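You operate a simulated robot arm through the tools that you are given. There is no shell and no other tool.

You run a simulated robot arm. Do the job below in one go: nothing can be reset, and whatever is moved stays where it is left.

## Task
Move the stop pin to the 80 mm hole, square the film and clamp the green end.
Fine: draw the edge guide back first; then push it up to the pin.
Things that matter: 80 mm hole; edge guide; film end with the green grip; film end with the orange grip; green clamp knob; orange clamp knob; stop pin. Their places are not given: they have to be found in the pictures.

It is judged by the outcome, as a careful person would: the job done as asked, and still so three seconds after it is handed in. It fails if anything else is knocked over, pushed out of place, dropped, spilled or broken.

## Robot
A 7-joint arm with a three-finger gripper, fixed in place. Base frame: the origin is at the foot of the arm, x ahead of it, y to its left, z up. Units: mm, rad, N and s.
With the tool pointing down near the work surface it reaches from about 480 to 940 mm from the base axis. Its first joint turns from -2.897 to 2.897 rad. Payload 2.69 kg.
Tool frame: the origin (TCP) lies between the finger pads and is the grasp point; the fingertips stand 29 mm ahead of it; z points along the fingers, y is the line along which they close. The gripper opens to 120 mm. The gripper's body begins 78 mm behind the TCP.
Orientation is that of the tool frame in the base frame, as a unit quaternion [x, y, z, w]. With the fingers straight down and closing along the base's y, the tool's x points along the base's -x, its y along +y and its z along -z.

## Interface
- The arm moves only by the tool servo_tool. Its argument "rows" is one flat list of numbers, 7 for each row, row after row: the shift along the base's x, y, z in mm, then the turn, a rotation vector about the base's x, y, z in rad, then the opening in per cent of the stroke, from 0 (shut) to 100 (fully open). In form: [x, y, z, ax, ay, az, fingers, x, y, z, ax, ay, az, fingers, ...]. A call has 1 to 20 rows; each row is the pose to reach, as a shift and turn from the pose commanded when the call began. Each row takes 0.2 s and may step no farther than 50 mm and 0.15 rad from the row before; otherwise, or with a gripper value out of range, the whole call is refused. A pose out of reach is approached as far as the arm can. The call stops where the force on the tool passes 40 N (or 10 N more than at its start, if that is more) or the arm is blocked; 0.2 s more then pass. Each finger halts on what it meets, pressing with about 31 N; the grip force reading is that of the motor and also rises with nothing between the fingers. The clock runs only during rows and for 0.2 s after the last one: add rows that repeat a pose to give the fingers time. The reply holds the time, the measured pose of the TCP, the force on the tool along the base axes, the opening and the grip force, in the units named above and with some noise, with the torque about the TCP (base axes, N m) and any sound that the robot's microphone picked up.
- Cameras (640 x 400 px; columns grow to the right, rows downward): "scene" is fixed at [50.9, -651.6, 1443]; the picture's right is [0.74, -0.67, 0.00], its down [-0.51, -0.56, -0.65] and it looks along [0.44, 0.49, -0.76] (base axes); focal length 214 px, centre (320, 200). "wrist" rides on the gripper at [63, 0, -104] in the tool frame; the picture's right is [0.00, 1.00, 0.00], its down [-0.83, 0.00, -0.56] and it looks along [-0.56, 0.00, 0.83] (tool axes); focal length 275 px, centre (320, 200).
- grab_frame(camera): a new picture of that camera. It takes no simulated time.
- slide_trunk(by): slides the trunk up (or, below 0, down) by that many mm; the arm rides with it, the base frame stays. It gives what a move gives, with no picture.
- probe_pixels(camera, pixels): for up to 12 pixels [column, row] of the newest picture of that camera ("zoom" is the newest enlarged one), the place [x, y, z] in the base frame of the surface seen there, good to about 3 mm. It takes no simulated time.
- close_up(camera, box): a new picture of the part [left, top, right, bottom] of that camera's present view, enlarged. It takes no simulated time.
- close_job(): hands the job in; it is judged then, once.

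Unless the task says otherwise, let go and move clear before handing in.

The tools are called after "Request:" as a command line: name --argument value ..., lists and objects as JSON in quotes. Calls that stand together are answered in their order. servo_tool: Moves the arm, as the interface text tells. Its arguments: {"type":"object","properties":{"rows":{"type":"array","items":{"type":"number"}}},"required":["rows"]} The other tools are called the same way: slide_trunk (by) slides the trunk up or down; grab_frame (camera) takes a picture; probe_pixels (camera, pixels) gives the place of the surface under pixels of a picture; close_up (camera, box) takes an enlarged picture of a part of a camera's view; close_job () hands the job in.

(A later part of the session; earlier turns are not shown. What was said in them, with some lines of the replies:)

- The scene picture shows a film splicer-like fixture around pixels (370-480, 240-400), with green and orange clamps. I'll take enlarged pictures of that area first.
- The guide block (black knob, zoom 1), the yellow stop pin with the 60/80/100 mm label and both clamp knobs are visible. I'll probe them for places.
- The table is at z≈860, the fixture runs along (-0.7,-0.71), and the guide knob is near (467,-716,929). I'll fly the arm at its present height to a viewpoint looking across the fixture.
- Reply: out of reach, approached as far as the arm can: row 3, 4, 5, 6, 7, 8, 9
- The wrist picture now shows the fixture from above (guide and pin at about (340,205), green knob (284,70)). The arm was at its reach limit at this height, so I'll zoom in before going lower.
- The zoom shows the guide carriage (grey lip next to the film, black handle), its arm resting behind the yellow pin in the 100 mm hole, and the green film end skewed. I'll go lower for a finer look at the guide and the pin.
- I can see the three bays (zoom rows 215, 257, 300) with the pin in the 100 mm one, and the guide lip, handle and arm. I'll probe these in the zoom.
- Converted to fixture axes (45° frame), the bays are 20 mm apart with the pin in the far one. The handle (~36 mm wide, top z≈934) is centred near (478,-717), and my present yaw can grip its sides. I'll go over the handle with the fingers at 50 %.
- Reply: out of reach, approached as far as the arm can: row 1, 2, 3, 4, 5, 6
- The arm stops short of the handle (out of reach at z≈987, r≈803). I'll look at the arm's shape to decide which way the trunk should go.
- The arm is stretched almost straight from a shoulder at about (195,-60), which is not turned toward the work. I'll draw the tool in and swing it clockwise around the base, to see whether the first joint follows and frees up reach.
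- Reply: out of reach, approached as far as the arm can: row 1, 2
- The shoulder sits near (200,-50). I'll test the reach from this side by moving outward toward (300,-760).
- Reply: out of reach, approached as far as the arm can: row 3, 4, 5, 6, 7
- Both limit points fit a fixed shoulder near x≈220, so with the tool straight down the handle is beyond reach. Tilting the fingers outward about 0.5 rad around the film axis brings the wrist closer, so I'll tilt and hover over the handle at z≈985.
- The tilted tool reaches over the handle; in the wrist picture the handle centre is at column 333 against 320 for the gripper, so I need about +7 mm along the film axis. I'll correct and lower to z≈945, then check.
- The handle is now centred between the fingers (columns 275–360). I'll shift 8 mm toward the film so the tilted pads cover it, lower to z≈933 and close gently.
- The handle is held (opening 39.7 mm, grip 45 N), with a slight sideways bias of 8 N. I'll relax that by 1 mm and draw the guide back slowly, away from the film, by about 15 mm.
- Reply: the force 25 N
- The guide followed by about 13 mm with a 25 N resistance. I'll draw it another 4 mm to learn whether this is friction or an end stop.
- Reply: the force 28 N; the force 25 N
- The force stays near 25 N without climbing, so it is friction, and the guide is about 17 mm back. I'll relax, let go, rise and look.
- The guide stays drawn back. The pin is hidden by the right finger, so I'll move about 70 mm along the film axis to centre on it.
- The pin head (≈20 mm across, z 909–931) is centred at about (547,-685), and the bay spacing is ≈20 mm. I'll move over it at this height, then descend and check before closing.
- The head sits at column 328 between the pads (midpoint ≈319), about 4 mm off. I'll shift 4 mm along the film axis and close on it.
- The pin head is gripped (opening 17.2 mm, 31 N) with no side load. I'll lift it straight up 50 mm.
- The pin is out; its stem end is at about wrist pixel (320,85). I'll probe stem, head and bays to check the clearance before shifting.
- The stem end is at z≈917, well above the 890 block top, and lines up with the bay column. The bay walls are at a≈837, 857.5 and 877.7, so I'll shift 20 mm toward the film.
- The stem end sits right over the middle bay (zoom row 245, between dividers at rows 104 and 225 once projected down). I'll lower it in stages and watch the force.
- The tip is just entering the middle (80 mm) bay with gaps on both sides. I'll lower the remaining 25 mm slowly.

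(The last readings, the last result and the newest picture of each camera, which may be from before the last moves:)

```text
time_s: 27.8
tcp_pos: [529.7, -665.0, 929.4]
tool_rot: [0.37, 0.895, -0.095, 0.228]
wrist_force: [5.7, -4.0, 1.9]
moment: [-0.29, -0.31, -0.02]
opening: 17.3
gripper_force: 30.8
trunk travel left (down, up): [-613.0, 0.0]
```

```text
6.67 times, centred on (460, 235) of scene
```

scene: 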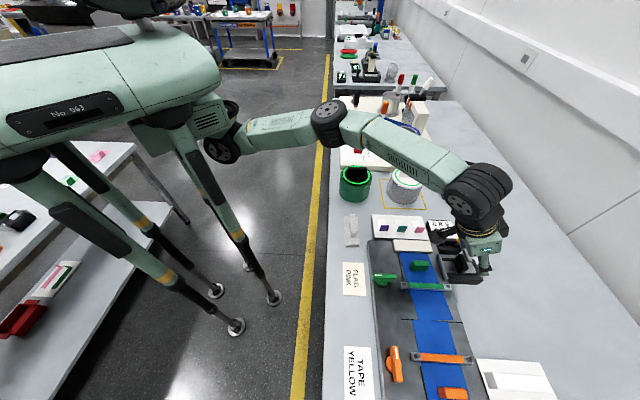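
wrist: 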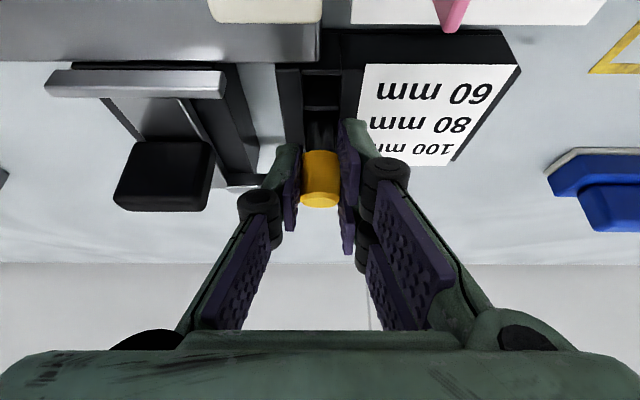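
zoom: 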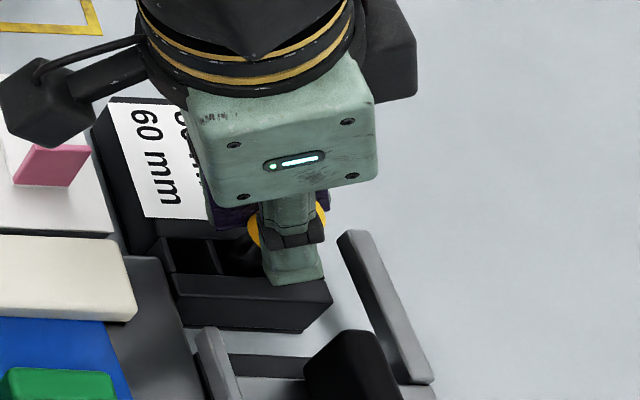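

The pin is at its seated height again (z 929.4) with a small 7 N side load against the near wall. I'll ease 1 mm back, nudge down 1 mm, release and rise.

Request:
servo_tool --rows '[0.8, -0.8, 0, 0, 0, 0, 5, 0.8, -0.8, -1.2, 0, 0, 0, 5, 0.8, -0.8, -1.2, 0, 0, 0, 5]'

Request:
servo_tool --rows '[0, 0, 0.5, 0, 0, 0, 15, 0, 0, 0.5, 0, 0, 0, 25, 0, 0, 0.5, 0, 0, 0, 35, 0, 0, 0.5, 0, 0, 0, 40, 0, 0, 0.5, 0, 0, 0, 40, 0, 0, 15, 0, 0, 0, 40, 0, 0, 35, 0, 0, 0, 40, -10, 10, 55, 0, 0, 0, 40, -25, 25, 60, 0, 0, 0, 40, -40, 40, 60, 0, 0, 0, 40, -40, 40, 60, 0, 0, 0, 40]'

Request:
grab_frame --camera "wrist"

Request:
close_up --camera "wrist" --box '[220, 60, 420, 200]'

```text
time_s: 28.6
tcp_pos: [529.6, -665.7, 928.9]
tool_rot: [0.371, 0.895, -0.096, 0.229]
wrist_force: [0.8, 0.0, 4.4]
moment: [0.01, -0.06, -0.02]
opening: 16.9
gripper_force: 31.1
trunk travel left (down, up): [-613.0, 0.0]
```

```text
time_s: 31.0
tcp_pos: [490.8, -624.9, 991.8]
tool_rot: [0.371, 0.895, -0.095, 0.228]
wrist_force: [0.1, -0.3, 0.0]
moment: [-0.02, 0.01, -0.02]
opening: 47.9
gripper_force: 0.0
trunk travel left (down, up): [-613.0, 0.0]
```

```text
taken
```

wrist: 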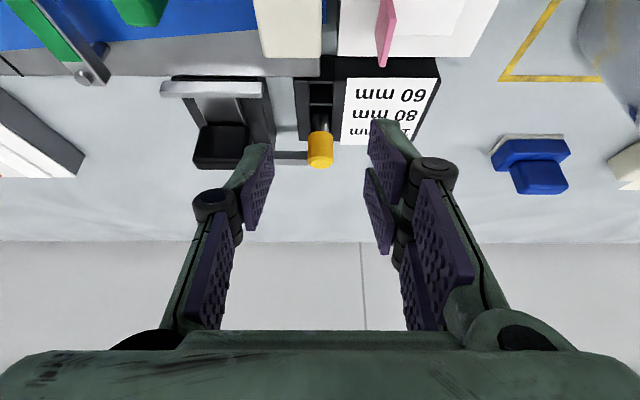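

```text
2.86 times, centred on (320, 130) of wrist
```

zoom: 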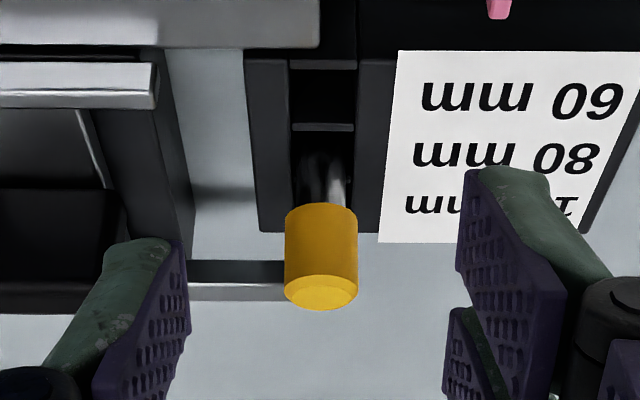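

The pin now stands in the middle bay, level with "80 mm" (zoom (322,180)). I'll go back over the guide handle.

Request:
servo_tool --rows '[-3, -30, 0, 0, 0, 0, 45, -6, -65, 0, 0, 0, 0, 50, -8.6, -97.8, -2, 0, 0, 0, 50, -8.6, -97.8, -25, 0, 0, 0, 50, -8.6, -97.8, -45, 0, 0, 0, 50, -8.6, -97.8, -45, 0, 0, 0, 50]'

Request:
grab_frame --camera "wrist"

```text
time_s: 32.4
tcp_pos: [480.7, -723.7, 942.9]
tool_rot: [0.372, 0.895, -0.095, 0.229]
wrist_force: [0.0, -0.5, 0.7]
moment: [-0.04, 0.0, -0.03]
opening: 60.3
gripper_force: 0.0
trunk travel left (down, up): [-613.0, 0.0]
```

```text
taken
```

wrist: 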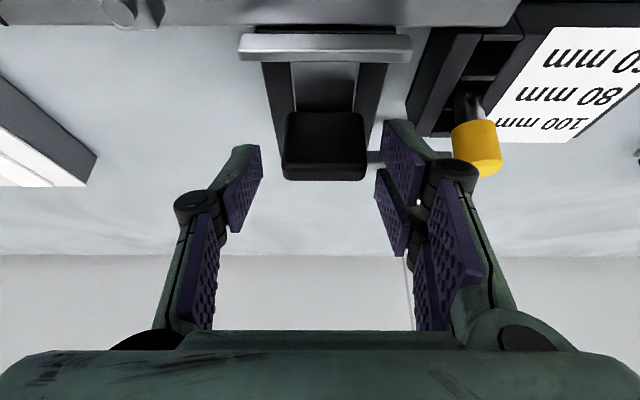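

The handle is nearly centred (column 324). I'll make the small correction, lower to grip height and close.

Request:
servo_tool --rows '[-2.9, 5.5, 0, 0, 0, 0, 50, -2.9, 5.5, -9.5, 0, 0, 0, 50, -2.9, 5.5, -9.5, 0, 0, 0, 40, -2.9, 5.5, -9.5, 0, 0, 0, 30, -2.9, 5.5, -9.5, 0, 0, 0, 25, -2.9, 5.5, -9.5, 0, 0, 0, 20, -2.9, 5.5, -9.5, 0, 0, 0, 20]'

Request:
grab_frame --camera "wrist"

```text
time_s: 34.0
tcp_pos: [477.4, -717.6, 934.1]
tool_rot: [0.371, 0.895, -0.095, 0.229]
wrist_force: [-0.8, -1.1, 0.2]
moment: [-0.21, -0.12, 0.01]
opening: 39.4
gripper_force: 44.8
trunk travel left (down, up): [-613.0, 0.0]
```

```text
taken
```

wrist: 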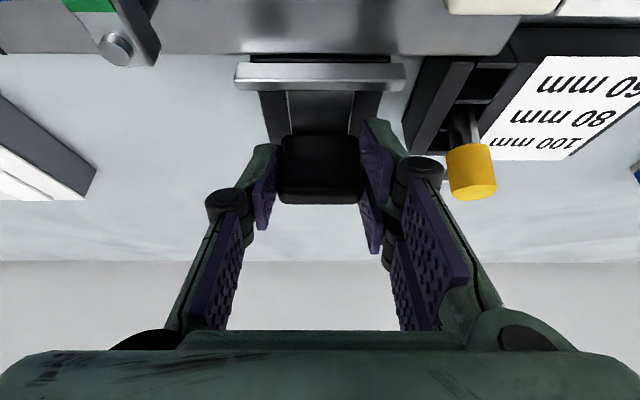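

The handle is held with no side load. I'll push the guide toward the film, 30 mm at first, slowly.

Request:
servo_tool --rows '[-2.1, 2.1, 0, 0, 0, 0, 20, -4.2, 4.2, 0, 0, 0, 0, 20, -6.4, 6.4, 0, 0, 0, 0, 20, -8.5, 8.5, 0, 0, 0, 0, 20, -10.6, 10.6, 0, 0, 0, 0, 20, -12.7, 12.7, 0, 0, 0, 0, 20, -14.8, 14.8, 0, 0, 0, 0, 20, -17, 17, 0, 0, 0, 0, 20, -19.1, 19.1, 0, 0, 0, 0, 20, -21.2, 21.2, 0, 0, 0, 0, 20, -21.2, 21.2, 0, 0, 0, 0, 20]'

Request:
grab_frame --camera "wrist"

Request:
close_up --camera "scene" --box '[380, 220, 480, 320]'

```text
time_s: 36.4
tcp_pos: [457.0, -696.1, 935.3]
tool_rot: [0.37, 0.895, -0.095, 0.229]
wrist_force: [-4.5, -4.8, -1.9]
moment: [-0.79, -0.34, 0.08]
opening: 39.7
gripper_force: 45.6
trunk travel left (down, up): [-613.0, 0.0]
```

```text
taken
```

wrist: 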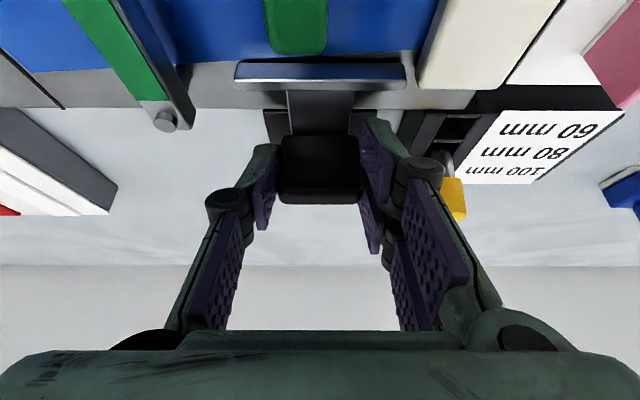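

```text
4.00 times, centred on (430, 270) of scene
```

zoom: 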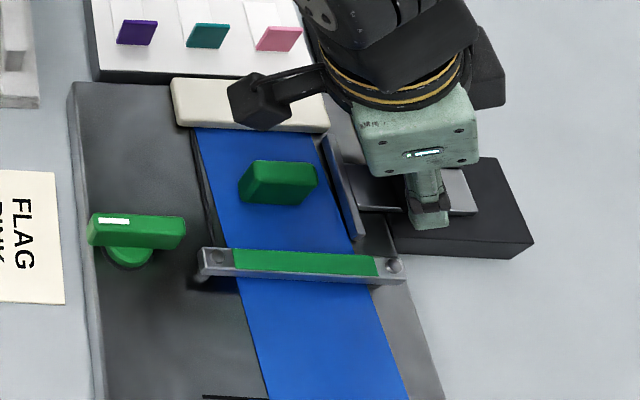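

About 29 mm done with almost no load, and the lip is now at the film edge. I'll continue in small steps until the pin stops it.

Request:
servo_tool --rows '[-1.1, 1.1, 0, 0, 0, 0, 20, -2.2, 2.2, 0, 0, 0, 0, 20, -3.3, 3.3, 0, 0, 0, 0, 20, -4.4, 4.4, 0, 0, 0, 0, 20, -5.5, 5.5, 0, 0, 0, 0, 20]'

Request:
grab_frame --camera "wrist"

Request:
close_up --camera "scene" --box '[380, 220, 480, 320]'

```text
time_s: 37.6
tcp_pos: [450.9, -692.1, 934.0]
tool_rot: [0.37, 0.895, -0.095, 0.229]
wrist_force: [-3.8, -4.5, -1.6]
moment: [-0.35, -0.34, -0.08]
opening: 39.7
gripper_force: 45.3
trunk travel left (down, up): [-613.0, 0.0]
```

```text
taken
```

wrist: 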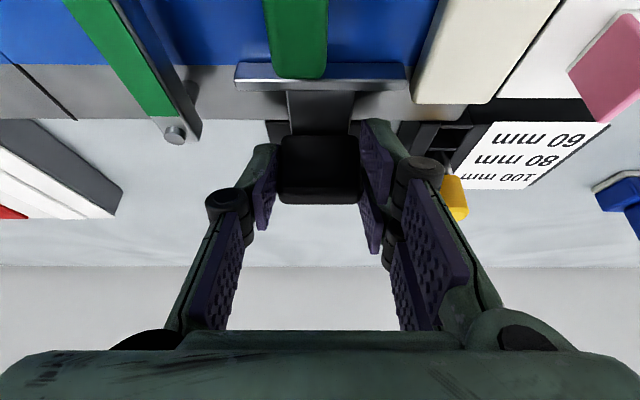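

```text
4.00 times, centred on (430, 270) of scene
```

zoom: 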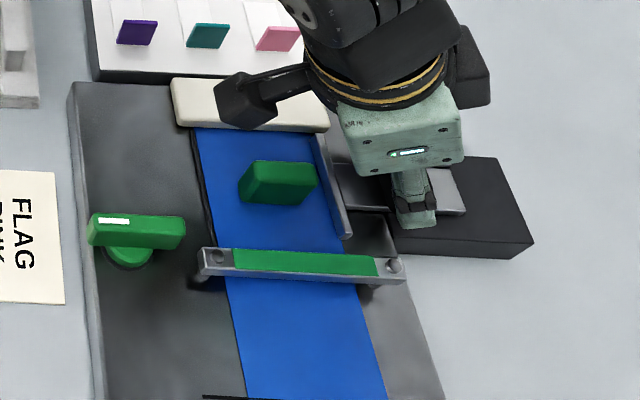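

The film has swung nearly straight, and there is still no pin contact (force ≈6 N sideways). I'll continue in 1 mm steps.

Request:
servo_tool --rows '[-0.7, 0.7, 0, 0, 0, 0, 20, -1.4, 1.4, 0, 0, 0, 0, 20, -2.1, 2.1, 0, 0, 0, 0, 20, -2.8, 2.8, 0, 0, 0, 0, 20]'

Request:
grab_frame --camera "wrist"

Request:
close_up --camera "wrist" --box '[380, 90, 540, 240]'

Request:
close_up --camera "scene" --box '[380, 220, 480, 320]'

```text
time_s: 38.6
tcp_pos: [450.3, -691.4, 934.4]
tool_rot: [0.369, 0.895, -0.096, 0.229]
wrist_force: [5.9, -27.4, 0.6]
moment: [-0.42, 0.21, -0.08]
opening: 39.5
gripper_force: 45.5
trunk travel left (down, up): [-613.0, 0.0]
```

```text
taken
```

wrist: 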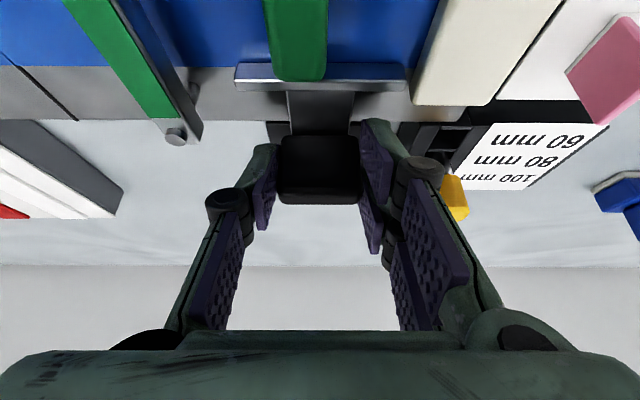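

```text
2.67 times, centred on (460, 165) of wrist
```

zoom: 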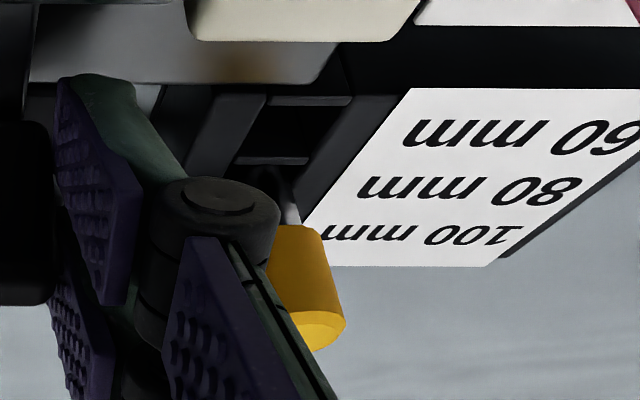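

```text
4.00 times, centred on (430, 270) of scene
```

zoom: 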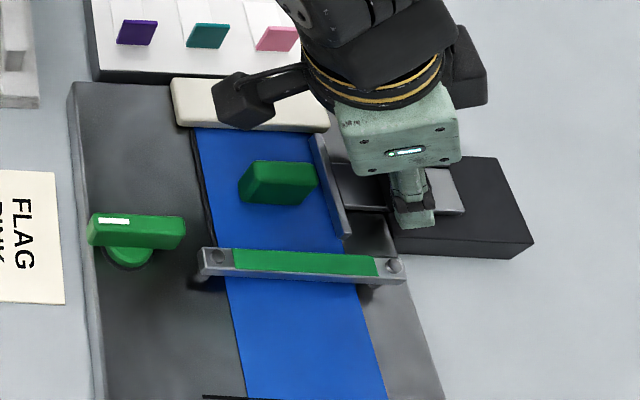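

The guide has stopped: 1 mm of motion for 3 mm commanded, and 23 N pushing back, at the predicted 37–38 mm of travel, so it is up to the pin. I'll take the load off and check the forces before releasing.

Request:
servo_tool --rows '[0.4, -1.2, 0, 0, 0, 0, 20, 0.7, -2.2, 0, 0, 0, 0, 20, 0.7, -2.2, 0, 0, 0, 0, 20]'

```text
time_s: 39.4
tcp_pos: [451.0, -690.3, 932.8]
tool_rot: [0.371, 0.895, -0.095, 0.229]
wrist_force: [4.2, -16.4, 2.6]
moment: [-0.92, -0.95, -0.02]
opening: 39.5
gripper_force: 45.2
trunk travel left (down, up): [-613.0, 0.0]
```

There is still a light 14 N push toward the pin, which is fine for holding it. I'll ease a little more and open the fingers, then rise straight up.

Request:
servo_tool --rows '[0.2, -1.2, 0, 0, 0, 0, 20, 0.2, -1.2, 0, 0, 0, 0, 26, 0.2, -1.2, 0, 0, 0, 0, 34, 0.2, -1.2, 0, 0, 0, 0, 42, 0.2, -1.2, 0, 0, 0, 0, 50, 0.2, -1.2, 0, 0, 0, 0, 50, 0.2, -1.2, 15, 0, 0, 0, 50, 0.2, -1.2, 35, 0, 0, 0, 50, -7, 6, 55, 0, 0, 0, 50, -25, 25, 75, 0, 0, 0, 50, -50, 50, 90, 0, 0, 0, 50, -50, 50, 90, 0, 0, 0, 50]'

Request:
grab_frame --camera "wrist"

Request:
grab_frame --camera "scene"

Request:
close_up --camera "scene" --box '[380, 220, 480, 320]'

```text
time_s: 42.0
tcp_pos: [398.8, -640.2, 1025.0]
tool_rot: [0.371, 0.895, -0.095, 0.228]
wrist_force: [-0.2, -0.1, -0.1]
moment: [0.01, 0.01, 0.02]
opening: 60.0
gripper_force: 0.0
trunk travel left (down, up): [-613.0, 0.0]
```

```text
taken
```

wrist: 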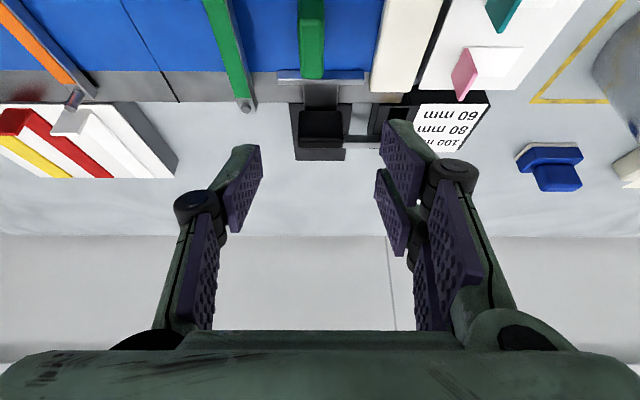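

```text
taken
```

scene: 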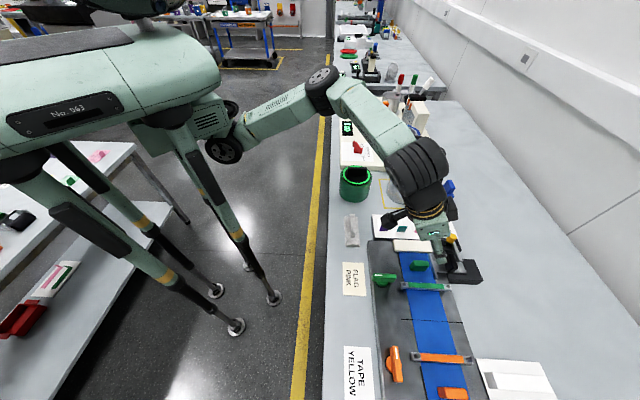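

```text
4.00 times, centred on (430, 270) of scene
```

zoom: 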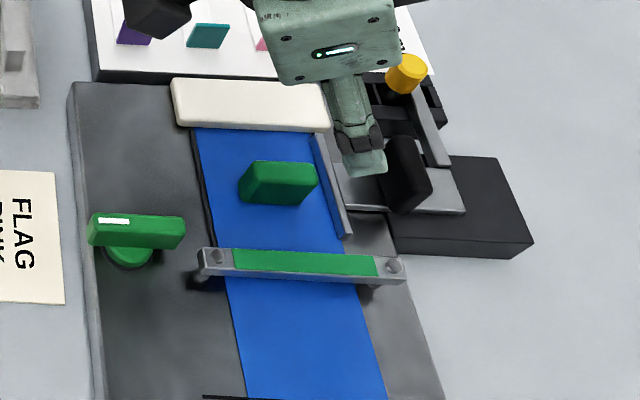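

The film now lies straight between the fence and the guide lip, and the guide stayed at the pin. Next is the green clamp knob at scene zoom (135,235); I'll bring the tool upright and move to look at it.

Request:
servo_tool --rows '[-30, 17, 5, 0.088, 0.088, 0, 50, -60, 34, 10, 0.177, 0.177, 0, 50, -90, 51, 10, 0.265, 0.265, 0, 50, -120, 68, 10, 0.354, 0.354, 0, 50, -149, 85, 10, 0.354, 0.354, 0, 50, -149, 85, 10, 0.354, 0.354, 0, 50]'

Request:
grab_frame --camera "wrist"

Request:
close_up --camera "wrist" --box '[180, 60, 440, 260]'

```text
time_s: 43.4
tcp_pos: [251.3, -555.4, 1035.5]
tool_rot: [0.383, 0.924, 0.0, 0.0]
wrist_force: [0.4, -0.6, 1.5]
moment: [0.0, 0.03, -0.01]
opening: 59.9
gripper_force: 0.0
trunk travel left (down, up): [-613.0, 0.0]
```

```text
taken
```

wrist: 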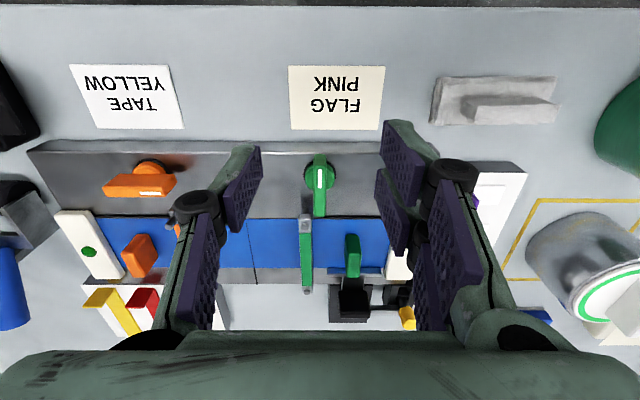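

```text
2.00 times, centred on (310, 160) of wrist
```

zoom: 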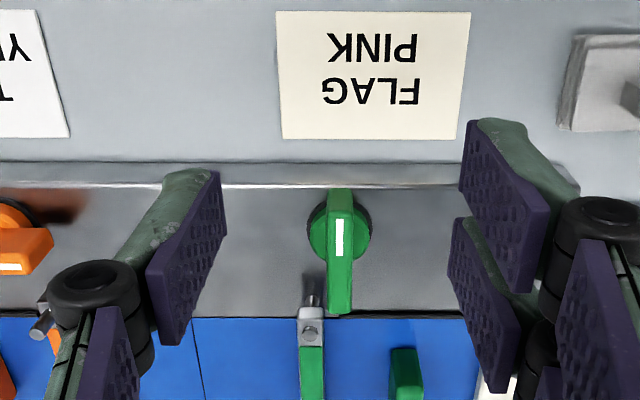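

The cut edges of the film now line up. I'll compare the green and orange clamps closely (bar heights, handle marks) to learn which way is clamped.

Request:
close_up --camera "scene" --box '[370, 250, 490, 390]'

Request:
probe_pixels --camera "scene" --pixels '[[405, 286], [425, 286], [445, 287], [413, 355], [440, 357], [468, 360], [384, 280], [395, 355], [398, 375], [375, 280], [394, 281], [383, 287]]'

Request:
probe_pixels --camera "wrist" --pixels '[[320, 160], [320, 175], [320, 190], [320, 205], [320, 212], [309, 180], [331, 180], [305, 170], [334, 170], [305, 225], [306, 250], [320, 235]]'

```text
2.86 times, centred on (430, 320) of scene
```

zoom: 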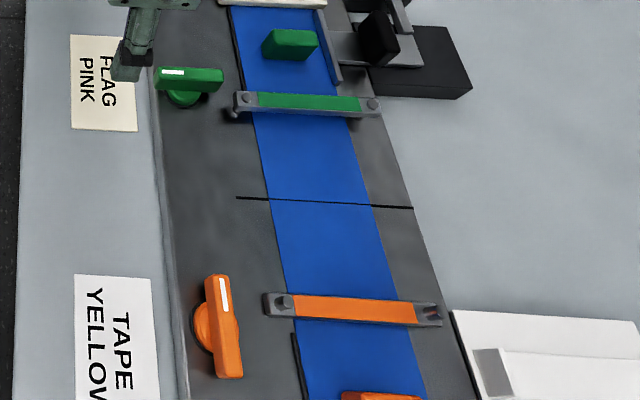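

```text
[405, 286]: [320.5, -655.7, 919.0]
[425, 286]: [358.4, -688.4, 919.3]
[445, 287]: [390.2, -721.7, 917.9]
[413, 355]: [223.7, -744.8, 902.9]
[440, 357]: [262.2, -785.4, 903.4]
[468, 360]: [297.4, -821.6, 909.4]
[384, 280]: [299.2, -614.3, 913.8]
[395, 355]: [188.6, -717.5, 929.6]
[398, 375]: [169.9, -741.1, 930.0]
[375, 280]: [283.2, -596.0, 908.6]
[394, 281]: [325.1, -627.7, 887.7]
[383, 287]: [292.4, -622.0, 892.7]
```

```text
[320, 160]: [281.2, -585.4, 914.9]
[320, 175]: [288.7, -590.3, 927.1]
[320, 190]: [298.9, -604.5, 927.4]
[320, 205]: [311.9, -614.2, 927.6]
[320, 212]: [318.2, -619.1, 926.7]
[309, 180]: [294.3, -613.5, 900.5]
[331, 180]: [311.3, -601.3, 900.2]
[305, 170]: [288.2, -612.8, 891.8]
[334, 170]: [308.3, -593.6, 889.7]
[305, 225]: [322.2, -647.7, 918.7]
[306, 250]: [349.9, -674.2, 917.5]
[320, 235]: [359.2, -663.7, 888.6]
```

The orange bar is down (z 903, handle along the film) and the green bar is up (z 918.5, handle across). So clamping means turning the green handle 90° until its mark points away from the orange end, which is clockwise from above. I'll test that wrist turn in the air first.

Request:
servo_tool --rows '[10, -10, 0, 0, 0, -0.14, 40, 20, -20, 0, 0, 0, -0.28, 40, 30, -30, 0, 0, 0, -0.42, 40, 40, -40, 0, 0, 0, -0.56, 40, 49.6, -49.5, 0, 0, 0, -0.7, 40, 49.6, -49.5, 0, 0, 0, -0.84, 40, 49.6, -49.5, 0, 0, 0, -0.98, 40, 49.6, -49.5, 0, 0, 0, -1.12, 40, 49.6, -49.5, 0, 0, 0, -1.26, 40, 49.6, -49.5, 0, 0, 0, -1.4, 40, 49.6, -49.5, 0, 0, 0, -1.54, 40, 49.6, -49.5, 0, 0, 0, -1.65, 40, 49.6, -49.5, 0, 0, 0, -1.65, 40]'

Request:
grab_frame --camera "scene"

```text
time_s: 46.2
tcp_pos: [201.8, -481.3, 1011.4]
tool_rot: [0.938, 0.347, -0.001, 0.0]
wrist_force: [0.8, 0.0, 0.5]
moment: [0.01, 0.01, 0.01]
opening: 47.8
gripper_force: 0.1
out of reach, approached as far as the arm can: row 9, 10, 11, 12, 13
trunk travel left (down, up): [-613.0, 0.0]
```

```text
taken
```

scene: 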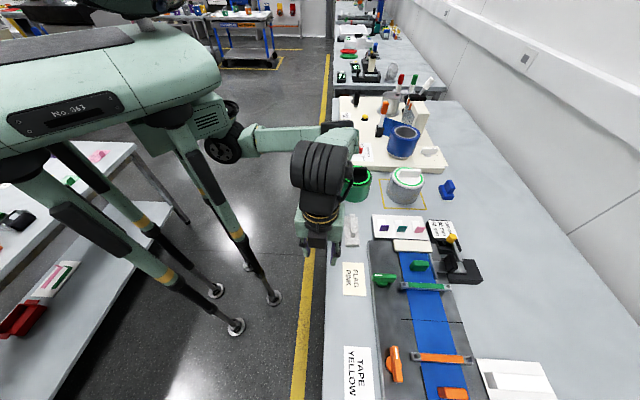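

Turning clockwise from the −45° yaw hits a wrist limit after about 1.2 rad. The gripper is symmetric, so I'll turn the hand 180° the other way (yaw +135°) so that the clockwise turn ends at +45°.

Request:
servo_tool --rows '[6, -9, 3, 0, 0, 0.14, 40, 12, -18, 6, 0, 0, 0.28, 40, 18, -27, 9, 0, 0, 0.42, 40, 24, -36, 12, 0, 0, 0.56, 40, 30, -45, 15, 0, 0, 0.7, 40, 36, -54, 18, 0, 0, 0.84, 40, 42, -63, 21, 0, 0, 0.98, 40, 48, -74, 24, 0, 0, 1.12, 40, 48, -74, 24, 0, 0, 1.26, 40, 48, -74, 24, 0, 0, 1.4, 40, 48, -74, 24, 0, 0, 1.54, 40, 48, -74, 24, 0, 0, 1.68, 40, 48, -74, 24, 0, 0, 1.82, 40, 48, -74, 24, 0, 0, 1.96, 40, 48, -74, 24, 0, 0, 2.1, 40, 48, -74, 24, 0, 0, 2.24, 40, 48, -74, 24, 0, 0, 2.38, 40, 48, -74, 24, 0, 0, 2.38, 40]'

```text
time_s: 50.0
tcp_pos: [246.6, -556.5, 1033.1]
tool_rot: [0.027, 1.0, 0.0, 0.0]
wrist_force: [0.0, 0.0, -0.5]
moment: [0.0, 0.03, 0.0]
opening: 48.0
gripper_force: 0.0
trunk travel left (down, up): [-613.0, 0.0]
```

Request:
servo_tool --rows '[0, 0, 0, 0, 0, 0.142, 40, 0, 0, 0, 0, 0, 0.284, 40, 0, 0, 0, 0, 0, 0.426, 40, 0, 0, 0, 0, 0, 0.568, 40, 0, 0, 0, 0, 0, 0.71, 40, 0, 0, 0, 0, 0, 0.852, 40, 0, 0, 0, 0, 0, 0.994, 40, 0, 0, 0, 0, 0, 1.136, 40, 0, 0, 0, 0, 0, 1.278, 40, 0, 0, 0, 0, 0, 1.42, 40, 0, 0, 0, 0, 0, 1.562, 40, 0, 0, 0, 0, 0, 1.704, 40, 0, 0, 0, 0, 0, 1.846, 40, 0, 0, 0, 0, 0, 1.988, 40, 0, 0, 0, 0, 0, 2.13, 40, 0, 0, 0, 0, 0, 2.272, 40, 0, 0, 0, 0, 0, 2.41, 40, 0, 0, 0, 0, 0, 2.41, 40]'

Request:
grab_frame --camera "wrist"

Request:
grab_frame --camera "scene"

```text
time_s: 53.8
tcp_pos: [247.8, -555.8, 1032.5]
tool_rot: [0.924, -0.382, 0.0, 0.0]
wrist_force: [-1.2, 0.4, 0.6]
moment: [0.0, -0.01, -0.02]
opening: 47.9
gripper_force: 0.0
trunk travel left (down, up): [-613.0, 0.0]
```

```text
taken
```

wrist: 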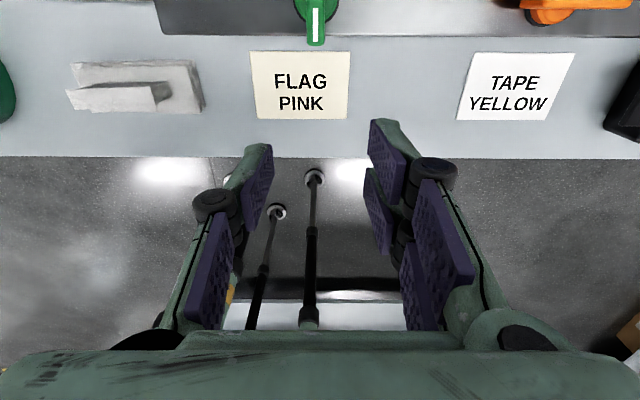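

```text
taken
```

scene: 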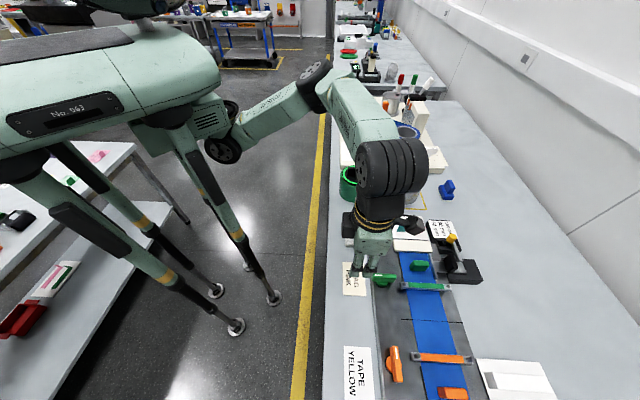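

Yaw +135° is reached and the knob shows at the top of the wrist picture (316,20). I'll move over the knob and lower to z≈985.

Request:
servo_tool --rows '[18, -16, 0, 0, 0, 0, 40, 36, -33, -10, 0, 0, 0, 35, 53.1, -49.1, -20, 0, 0, 0, 35, 53.1, -49.1, -34, 0, 0, 0, 35, 53.1, -49.1, -47, 0, 0, 0, 35, 53.1, -49.1, -47, 0, 0, 0, 35]'

Request:
grab_frame --camera "wrist"

Request:
close_up --camera "scene" --box '[350, 240, 430, 320]'

```text
time_s: 55.2
tcp_pos: [302.0, -604.9, 986.1]
tool_rot: [0.924, -0.383, 0.0, 0.0]
wrist_force: [0.3, 0.6, 0.3]
moment: [-0.01, 0.02, -0.01]
opening: 42.0
gripper_force: 0.1
trunk travel left (down, up): [-613.0, 0.0]
```

```text
taken
```

wrist: 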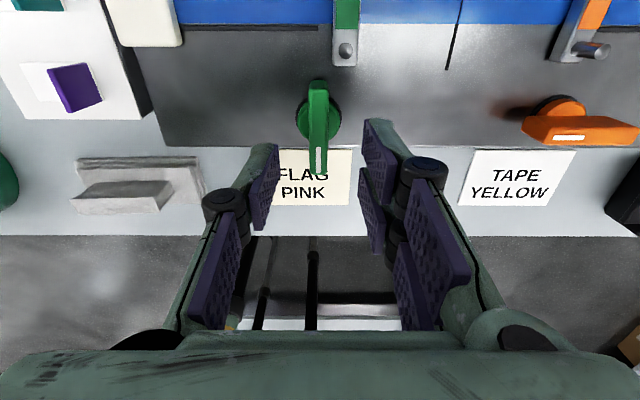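

```text
5.00 times, centred on (390, 280) of scene
```

zoom: 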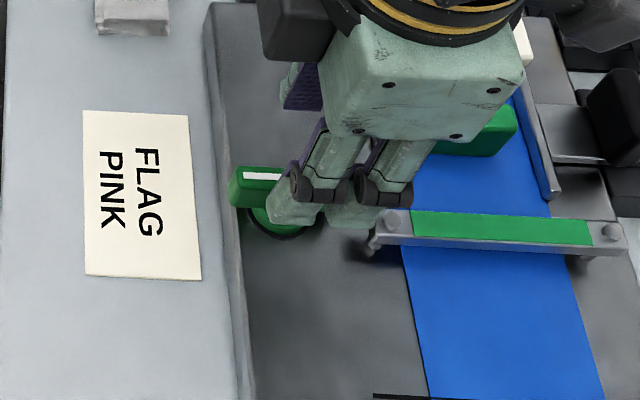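

The handle (column 317) is nearly centred between the fingers and the knob axis is under the TCP. I'll shift about 1.5 mm and lower to grip height, tips staying above the knob's disc at z≈900.

Request:
servo_tool --rows '[1.1, 1.1, -15, 0, 0, 0, 35, 1.1, 1.1, -30, 0, 0, 0, 30, 1.1, 1.1, -42, 0, 0, 0, 25, 1.1, 1.1, -50, 0, 0, 0, 25, 1.1, 1.1, -50, 0, 0, 0, 25]'

Request:
grab_frame --camera "wrist"

Request:
close_up --camera "scene" --box '[350, 240, 430, 320]'

```text
time_s: 56.4
tcp_pos: [301.8, -604.6, 936.2]
tool_rot: [0.924, -0.383, -0.001, 0.0]
wrist_force: [-0.7, -1.0, -0.5]
moment: [0.0, 0.03, -0.01]
opening: 30.1
gripper_force: 0.1
trunk travel left (down, up): [-613.0, 0.0]
```

```text
taken
```

wrist: 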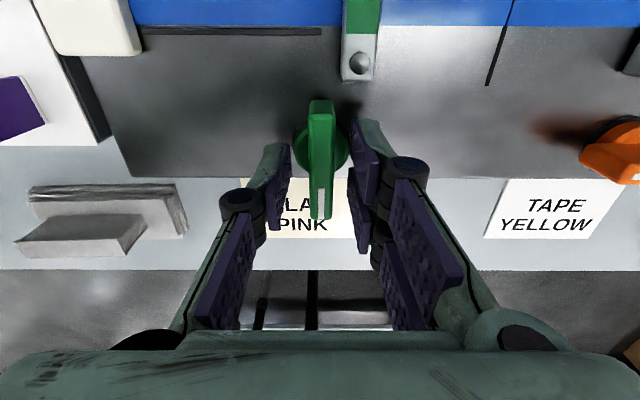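

```text
5.00 times, centred on (390, 280) of scene
```

zoom: 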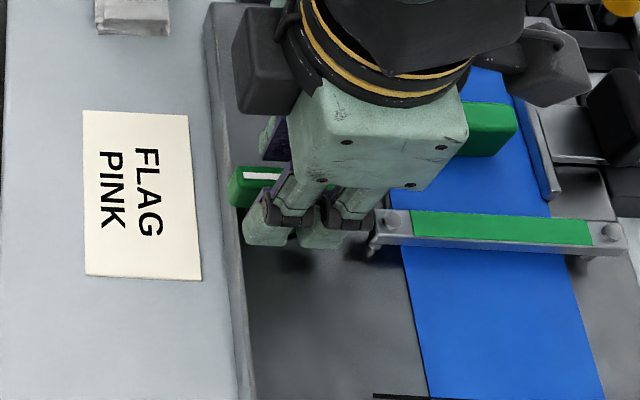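

The fingers straddle the handle with centre columns 320/320. I'll lower 2 mm more and close.

Request:
servo_tool --rows '[0, 0, -2, 0, 0, 0, 25, 0, 0, -2, 0, 0, 0, 15, 0, 0, -2, 0, 0, 0, 8, 0, 0, -2, 0, 0, 0, 3, 0, 0, -2, 0, 0, 0, 3]'

Request:
grab_frame --camera "wrist"

```text
time_s: 57.6
tcp_pos: [301.1, -605.4, 935.0]
tool_rot: [0.924, -0.383, 0.0, 0.0]
wrist_force: [-2.2, -5.7, -0.5]
moment: [-0.24, -0.01, -0.03]
opening: 12.0
gripper_force: 35.0
trunk travel left (down, up): [-613.0, 0.0]
```

```text
taken
```

wrist: 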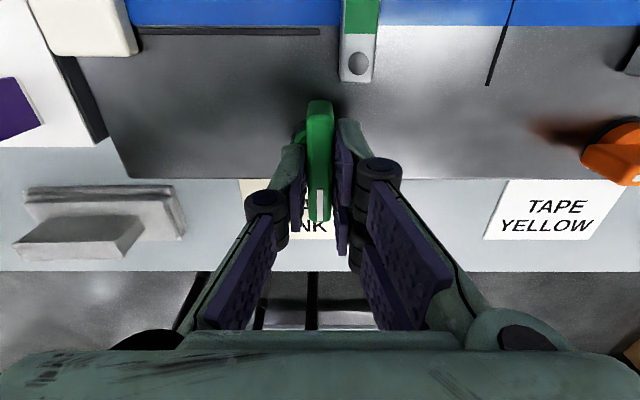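

The handle is gripped (12 mm, 35 N). I'll turn clockwise 0.3 rad first and read the torque.

Request:
servo_tool --rows '[0, 0, 0, 0, 0, -0.08, 3, 0, 0, 0, 0, 0, -0.16, 3, 0, 0, 0, 0, 0, -0.24, 3, 0, 0, 0, 0, 0, -0.3, 3, 0, 0, 0, 0, 0, -0.3, 3]'

Request:
grab_frame --camera "wrist"

```text
time_s: 58.8
tcp_pos: [301.3, -605.0, 934.1]
tool_rot: [0.856, -0.517, 0.0, 0.0]
wrist_force: [-4.9, -11.1, 3.7]
moment: [0.6, 0.65, -0.01]
opening: 12.2
gripper_force: 39.0
trunk travel left (down, up): [-613.0, 0.0]
```

```text
taken
```

wrist: 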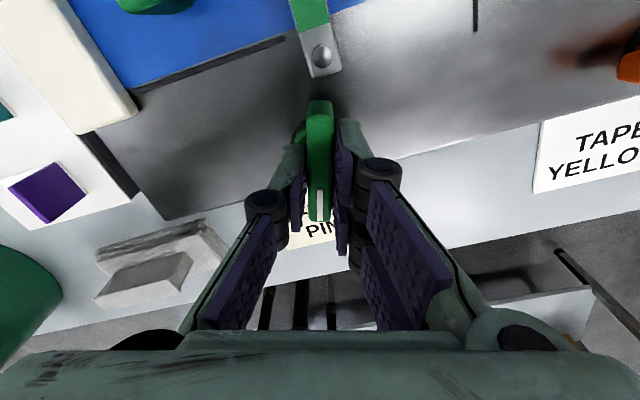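

The knob turns with the hand (yaw now 118°) with negligible torque and a 12 N side load. I'll ease the position 1 mm that way and continue turning.

Request:
servo_tool --rows '[-0.3, -0.8, 0, 0, 0, -0.1, 3, -0.3, -0.8, 0, 0, 0, -0.2, 3, -0.3, -0.8, 0, 0, 0, -0.3, 3, -0.3, -0.8, 0, 0, 0, -0.4, 3, -0.3, -0.8, 0, 0, 0, -0.5, 3, -0.3, -0.8, 0, 0, 0, -0.5, 3]'

Request:
grab_frame --camera "wrist"

```text
time_s: 60.2
tcp_pos: [301.9, -605.7, 935.0]
tool_rot: [-0.702, 0.712, 0.0, 0.001]
wrist_force: [2.7, -3.1, 8.3]
moment: [1.13, -0.11, 0.03]
opening: 11.8
gripper_force: 38.6
trunk travel left (down, up): [-613.0, 0.0]
```

```text
taken
```

wrist: 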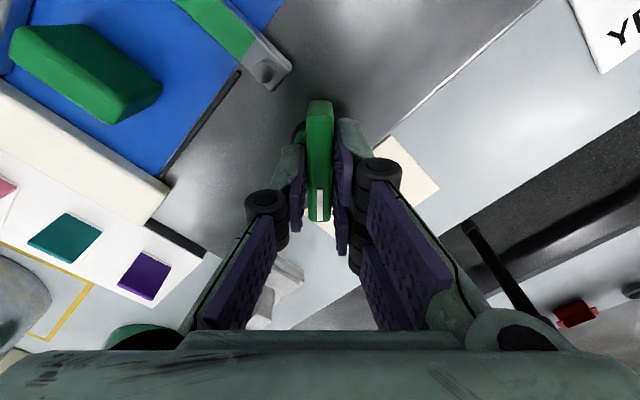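

Half way (yaw 89°), the handle is still firmly held and following. I'll continue turning.

Request:
servo_tool --rows '[0, 0, 0, 0, 0, -0.1, 3, 0, 0, 0, 0, 0, -0.2, 3, 0, 0, 0, 0, 0, -0.3, 3, 0, 0, 0, 0, 0, -0.4, 3, 0, 0, 0, 0, 0, -0.5, 3, 0, 0, 0, 0, 0, -0.5, 3]'

Request:
grab_frame --camera "wrist"

Request:
close_up --camera "scene" --box '[350, 240, 470, 320]'

```text
time_s: 61.6
tcp_pos: [303.3, -604.0, 935.3]
tool_rot: [-0.505, 0.863, 0.0, 0.0]
wrist_force: [14.4, -2.2, 12.4]
moment: [0.28, -0.6, -0.01]
opening: 11.9
gripper_force: 38.7
trunk travel left (down, up): [-613.0, 0.0]
```

```text
taken
```

wrist: 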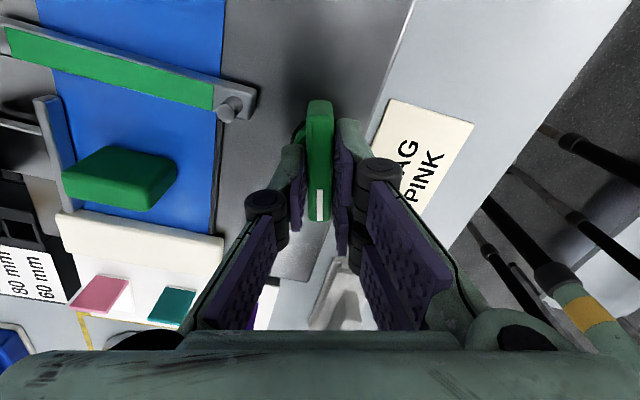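

```text
5.00 times, centred on (410, 280) of scene
```

zoom: 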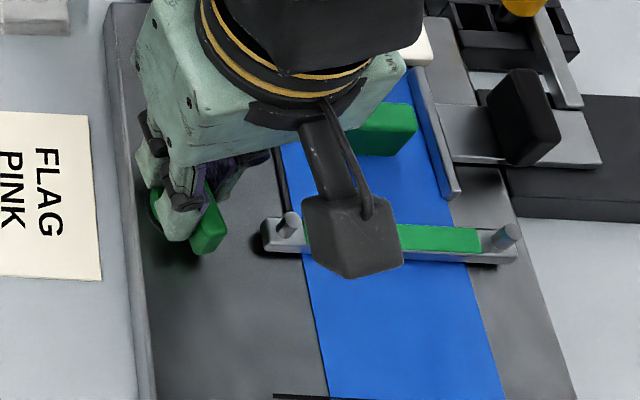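

The bar is coming down (its posts now stick out through it), with yaw at 61°. I'll ease 1 mm toward +x and turn the last 0.27 rad.

Request:
servo_tool --rows '[1, 0, 0, 0, 0, -0.08, 3, 1, 0, 0, 0, 0, -0.16, 3, 1, 0, 0, 0, 0, -0.22, 3, 1, 0, 0, 0, 0, -0.28, 3, 1, 0, 0, 0, 0, -0.28, 3]'

Request:
grab_frame --camera "wrist"

Request:
close_up --camera "scene" --box '[350, 240, 470, 320]'

```text
time_s: 62.8
tcp_pos: [302.8, -605.7, 935.2]
tool_rot: [-0.378, 0.926, -0.001, 0.0]
wrist_force: [15.2, -8.3, 12.5]
moment: [-0.11, -0.43, 0.44]
opening: 11.9
gripper_force: 38.4
trunk travel left (down, up): [-613.0, 0.0]
```

```text
taken
```

wrist: 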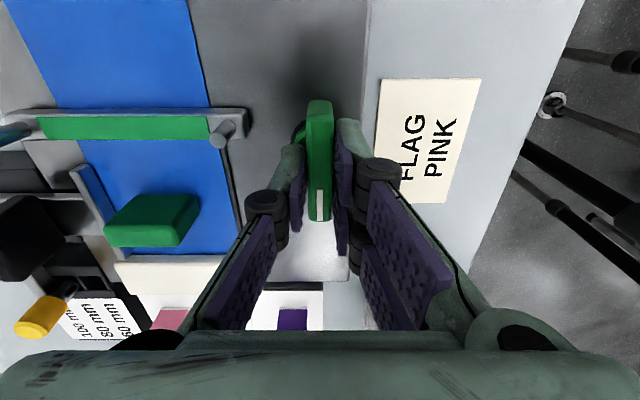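

```text
5.00 times, centred on (410, 280) of scene
```

zoom: 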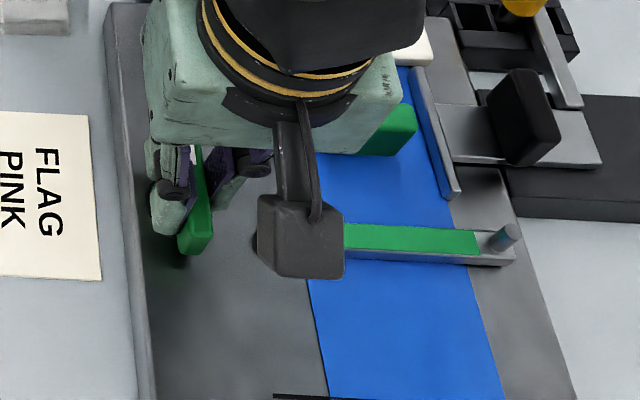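

The handle is now parallel to the film (yaw 44.4°), and a 0.44 N·m counter torque has appeared, as at an end stop. I'll probe the bar height.

Request:
probe_pixels --camera "wrist" --pixels '[[60, 128], [100, 128], [140, 128], [190, 128], [235, 118], [150, 90], [140, 215], [75, 180], [90, 200]]'

Request:
servo_tool --rows '[0, 0, 0, 0, 0, -0.03, 3, 0, 0, 0, 0, 0, -0.03, 3]'

```text
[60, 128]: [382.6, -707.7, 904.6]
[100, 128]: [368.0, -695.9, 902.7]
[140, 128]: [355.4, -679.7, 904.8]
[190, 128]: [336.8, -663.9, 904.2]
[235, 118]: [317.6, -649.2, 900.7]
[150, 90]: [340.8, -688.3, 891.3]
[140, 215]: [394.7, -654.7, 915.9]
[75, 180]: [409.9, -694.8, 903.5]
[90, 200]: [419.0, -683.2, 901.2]
```

```text
time_s: 63.4
tcp_pos: [303.3, -605.7, 934.2]
tool_rot: [-0.364, 0.931, -0.001, -0.001]
wrist_force: [15.3, -5.6, 11.7]
moment: [-0.33, -0.23, 1.27]
opening: 12.4
gripper_force: 39.3
trunk travel left (down, up): [-613.0, 0.0]
```

The bar is at z≈904, the same as the clamped orange one, and the torque rose to 1.27 N·m, so the knob is at its stop. I'll relieve the load, open slightly and rise straight up.

Request:
servo_tool --rows '[0.8, -0.4, 0.8, 0, 0, 0.04, 3, 0.8, -0.4, 0.8, 0, 0, 0.04, 3, 0.8, -0.4, 0.8, 0, 0, 0.04, 8, 0.8, -0.4, 0.8, 0, 0, 0.04, 14, 0.8, -0.4, 0.8, 0, 0, 0.04, 20, 0.8, -0.4, 0.8, 0, 0, 0.04, 20, 0.8, -0.4, 10, 0, 0, 0.04, 20, 0.8, -0.4, 25, 0, 0, 0.04, 20, 0.8, -0.4, 45, 0, 0, 0.04, 20, -10, 10, 75, 0, 0, 0.04, 20, -30, 30, 95, 0, 0, 0.04, 20, -50, 60, 105, 0, 0, 0.04, 20, -70, 90, 105, 0, 0, 0.04, 20, -70, 90, 105, 0, 0, 0.04, 20]'

Request:
grab_frame --camera "scene"

Request:
grab_frame --camera "wrist"

Request:
close_up --camera "scene" --box '[370, 220, 490, 400]'

Request:
close_up --camera "scene" --box '[370, 225, 490, 300]'

```text
time_s: 66.4
tcp_pos: [232.2, -515.5, 1039.5]
tool_rot: [-0.383, 0.924, 0.0, 0.0]
wrist_force: [0.8, 0.0, -0.6]
moment: [-0.05, -0.05, -0.01]
opening: 24.1
gripper_force: 0.0
trunk travel left (down, up): [-613.0, 0.0]
```

```text
taken
```

scene: 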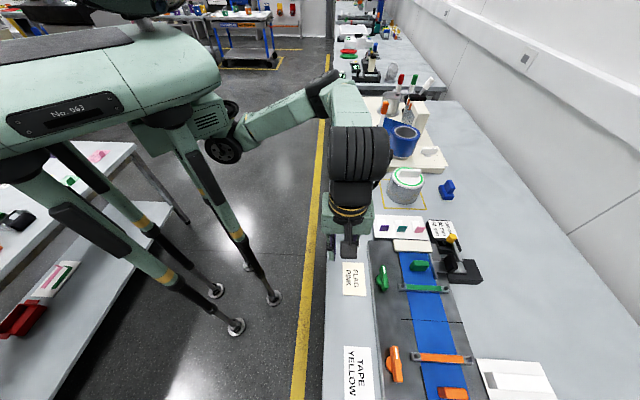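

```text
taken
```

wrist: 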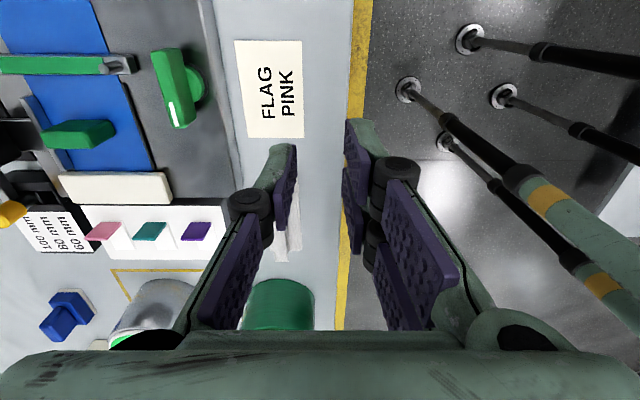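

```text
2.22 times, centred on (430, 310) of scene
```

zoom: 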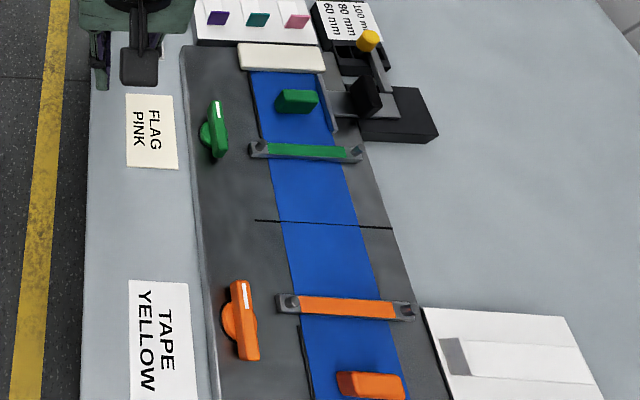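

```text
5.33 times, centred on (430, 262) of scene
```

zoom: 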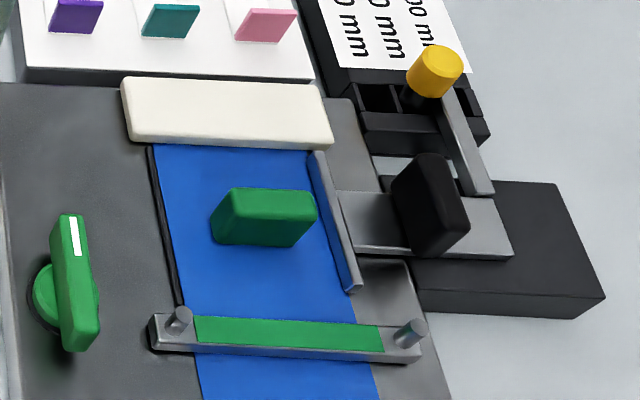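

The green handle now matches the orange one, the bar is down, and the guide's arm rests at the pin in the middle bay. I'll check the guide against the pin, and both film parts, once more with probes.

Request:
probe_pixels --camera "zoom" --pixels '[[448, 115], [465, 150], [480, 185], [412, 103], [432, 60], [345, 270], [318, 165], [290, 334], [430, 200], [155, 155], [180, 290], [350, 305]]'

Request:
close_up --camera "scene" --box '[435, 220, 475, 260]'

Request:
close_up --camera "scene" --box '[395, 290, 475, 350]'

```text
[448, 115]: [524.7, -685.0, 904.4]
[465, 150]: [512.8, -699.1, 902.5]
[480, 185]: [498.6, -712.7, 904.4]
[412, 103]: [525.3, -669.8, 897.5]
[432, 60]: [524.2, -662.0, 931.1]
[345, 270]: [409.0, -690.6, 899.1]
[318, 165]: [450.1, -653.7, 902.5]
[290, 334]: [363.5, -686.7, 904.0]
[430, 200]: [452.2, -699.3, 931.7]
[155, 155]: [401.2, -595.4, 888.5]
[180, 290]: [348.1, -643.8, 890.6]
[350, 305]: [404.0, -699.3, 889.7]
```

```text
10.00 times, centred on (455, 240) of scene
```

zoom: 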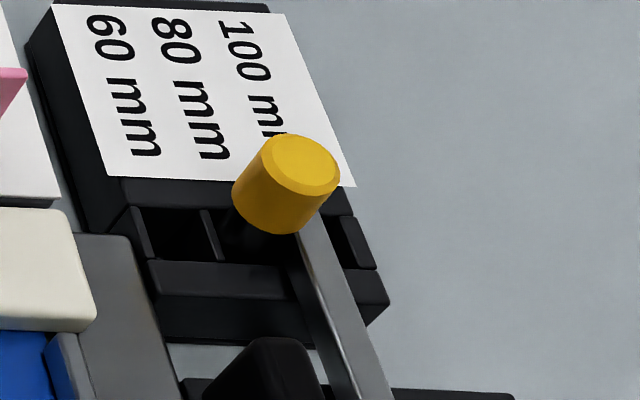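

```text
6.67 times, centred on (435, 320) of scene
```

zoom: 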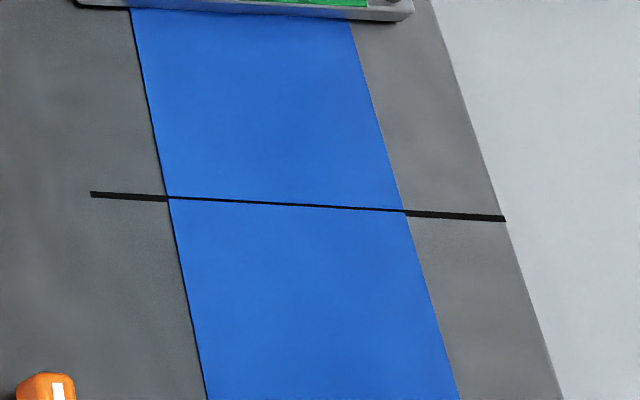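

Film edges line up across the joint with only a thin seam, and the arm of the guide meets the pin under its head. One last check that the pin stands upright and fully seated.

Request:
close_up --camera "scene" --box '[435, 220, 475, 260]'

Request:
probe_pixels --camera "zoom" --pixels '[[308, 165], [270, 205], [250, 220], [250, 240], [320, 270], [300, 270], [345, 350], [225, 230], [295, 250], [350, 240]]'

```text
10.00 times, centred on (455, 240) of scene
```

zoom: 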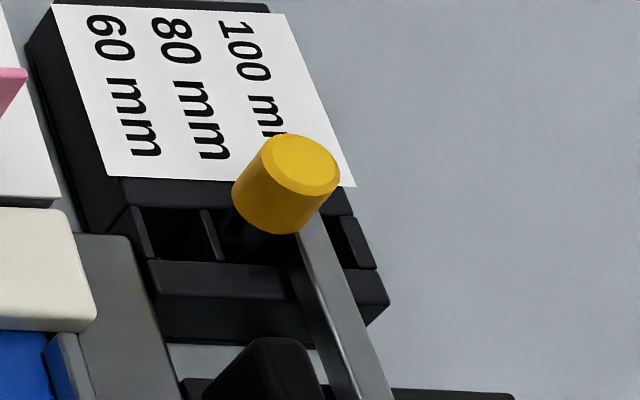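

```text
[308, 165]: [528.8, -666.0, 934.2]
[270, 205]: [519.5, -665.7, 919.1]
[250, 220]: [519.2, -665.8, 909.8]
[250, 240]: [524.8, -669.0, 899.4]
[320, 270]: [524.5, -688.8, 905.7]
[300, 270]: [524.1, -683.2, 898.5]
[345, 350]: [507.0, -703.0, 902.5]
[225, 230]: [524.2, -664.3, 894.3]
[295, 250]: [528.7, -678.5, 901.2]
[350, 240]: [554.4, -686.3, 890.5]
```

The pin stands upright in the 80 mm bay (top near z≈932). The guide's arm is against it within probe error (about 2 mm), the film is square and the green clamp bar is down. The arm is clear and the gripper is empty, so I'm handing in.

Request:
close_job

```text
The job is handed in.
```

I moved the stop pin to the 80 mm hole, squared the film and clamped its green end. The job is handed in.

- **Pin:** It stands upright in the middle bay, level with the "80 mm" label. It is at the same seated height it had in the 100 mm hole.
- **Edge guide:** I drew it back about 15 mm before moving the pin. I then pushed it toward the film until it stopped after about 38 mm. Its arm rests against the pin to within about 2 mm, which is as close as the probes can tell.
- **Film:** The green end had been skewed. Its edges now line up with the orange end across the joint, with only a thin seam between them.
- **Green clamp:** I turned the knob 90° clockwise to its stop. The bar came down from about z 918 to 904 mm, matching the orange bar, which was already clamped and which I left alone.

The gripper is empty and the arm is clear of the work. Nothing else looked moved or knocked over in the final pictures.
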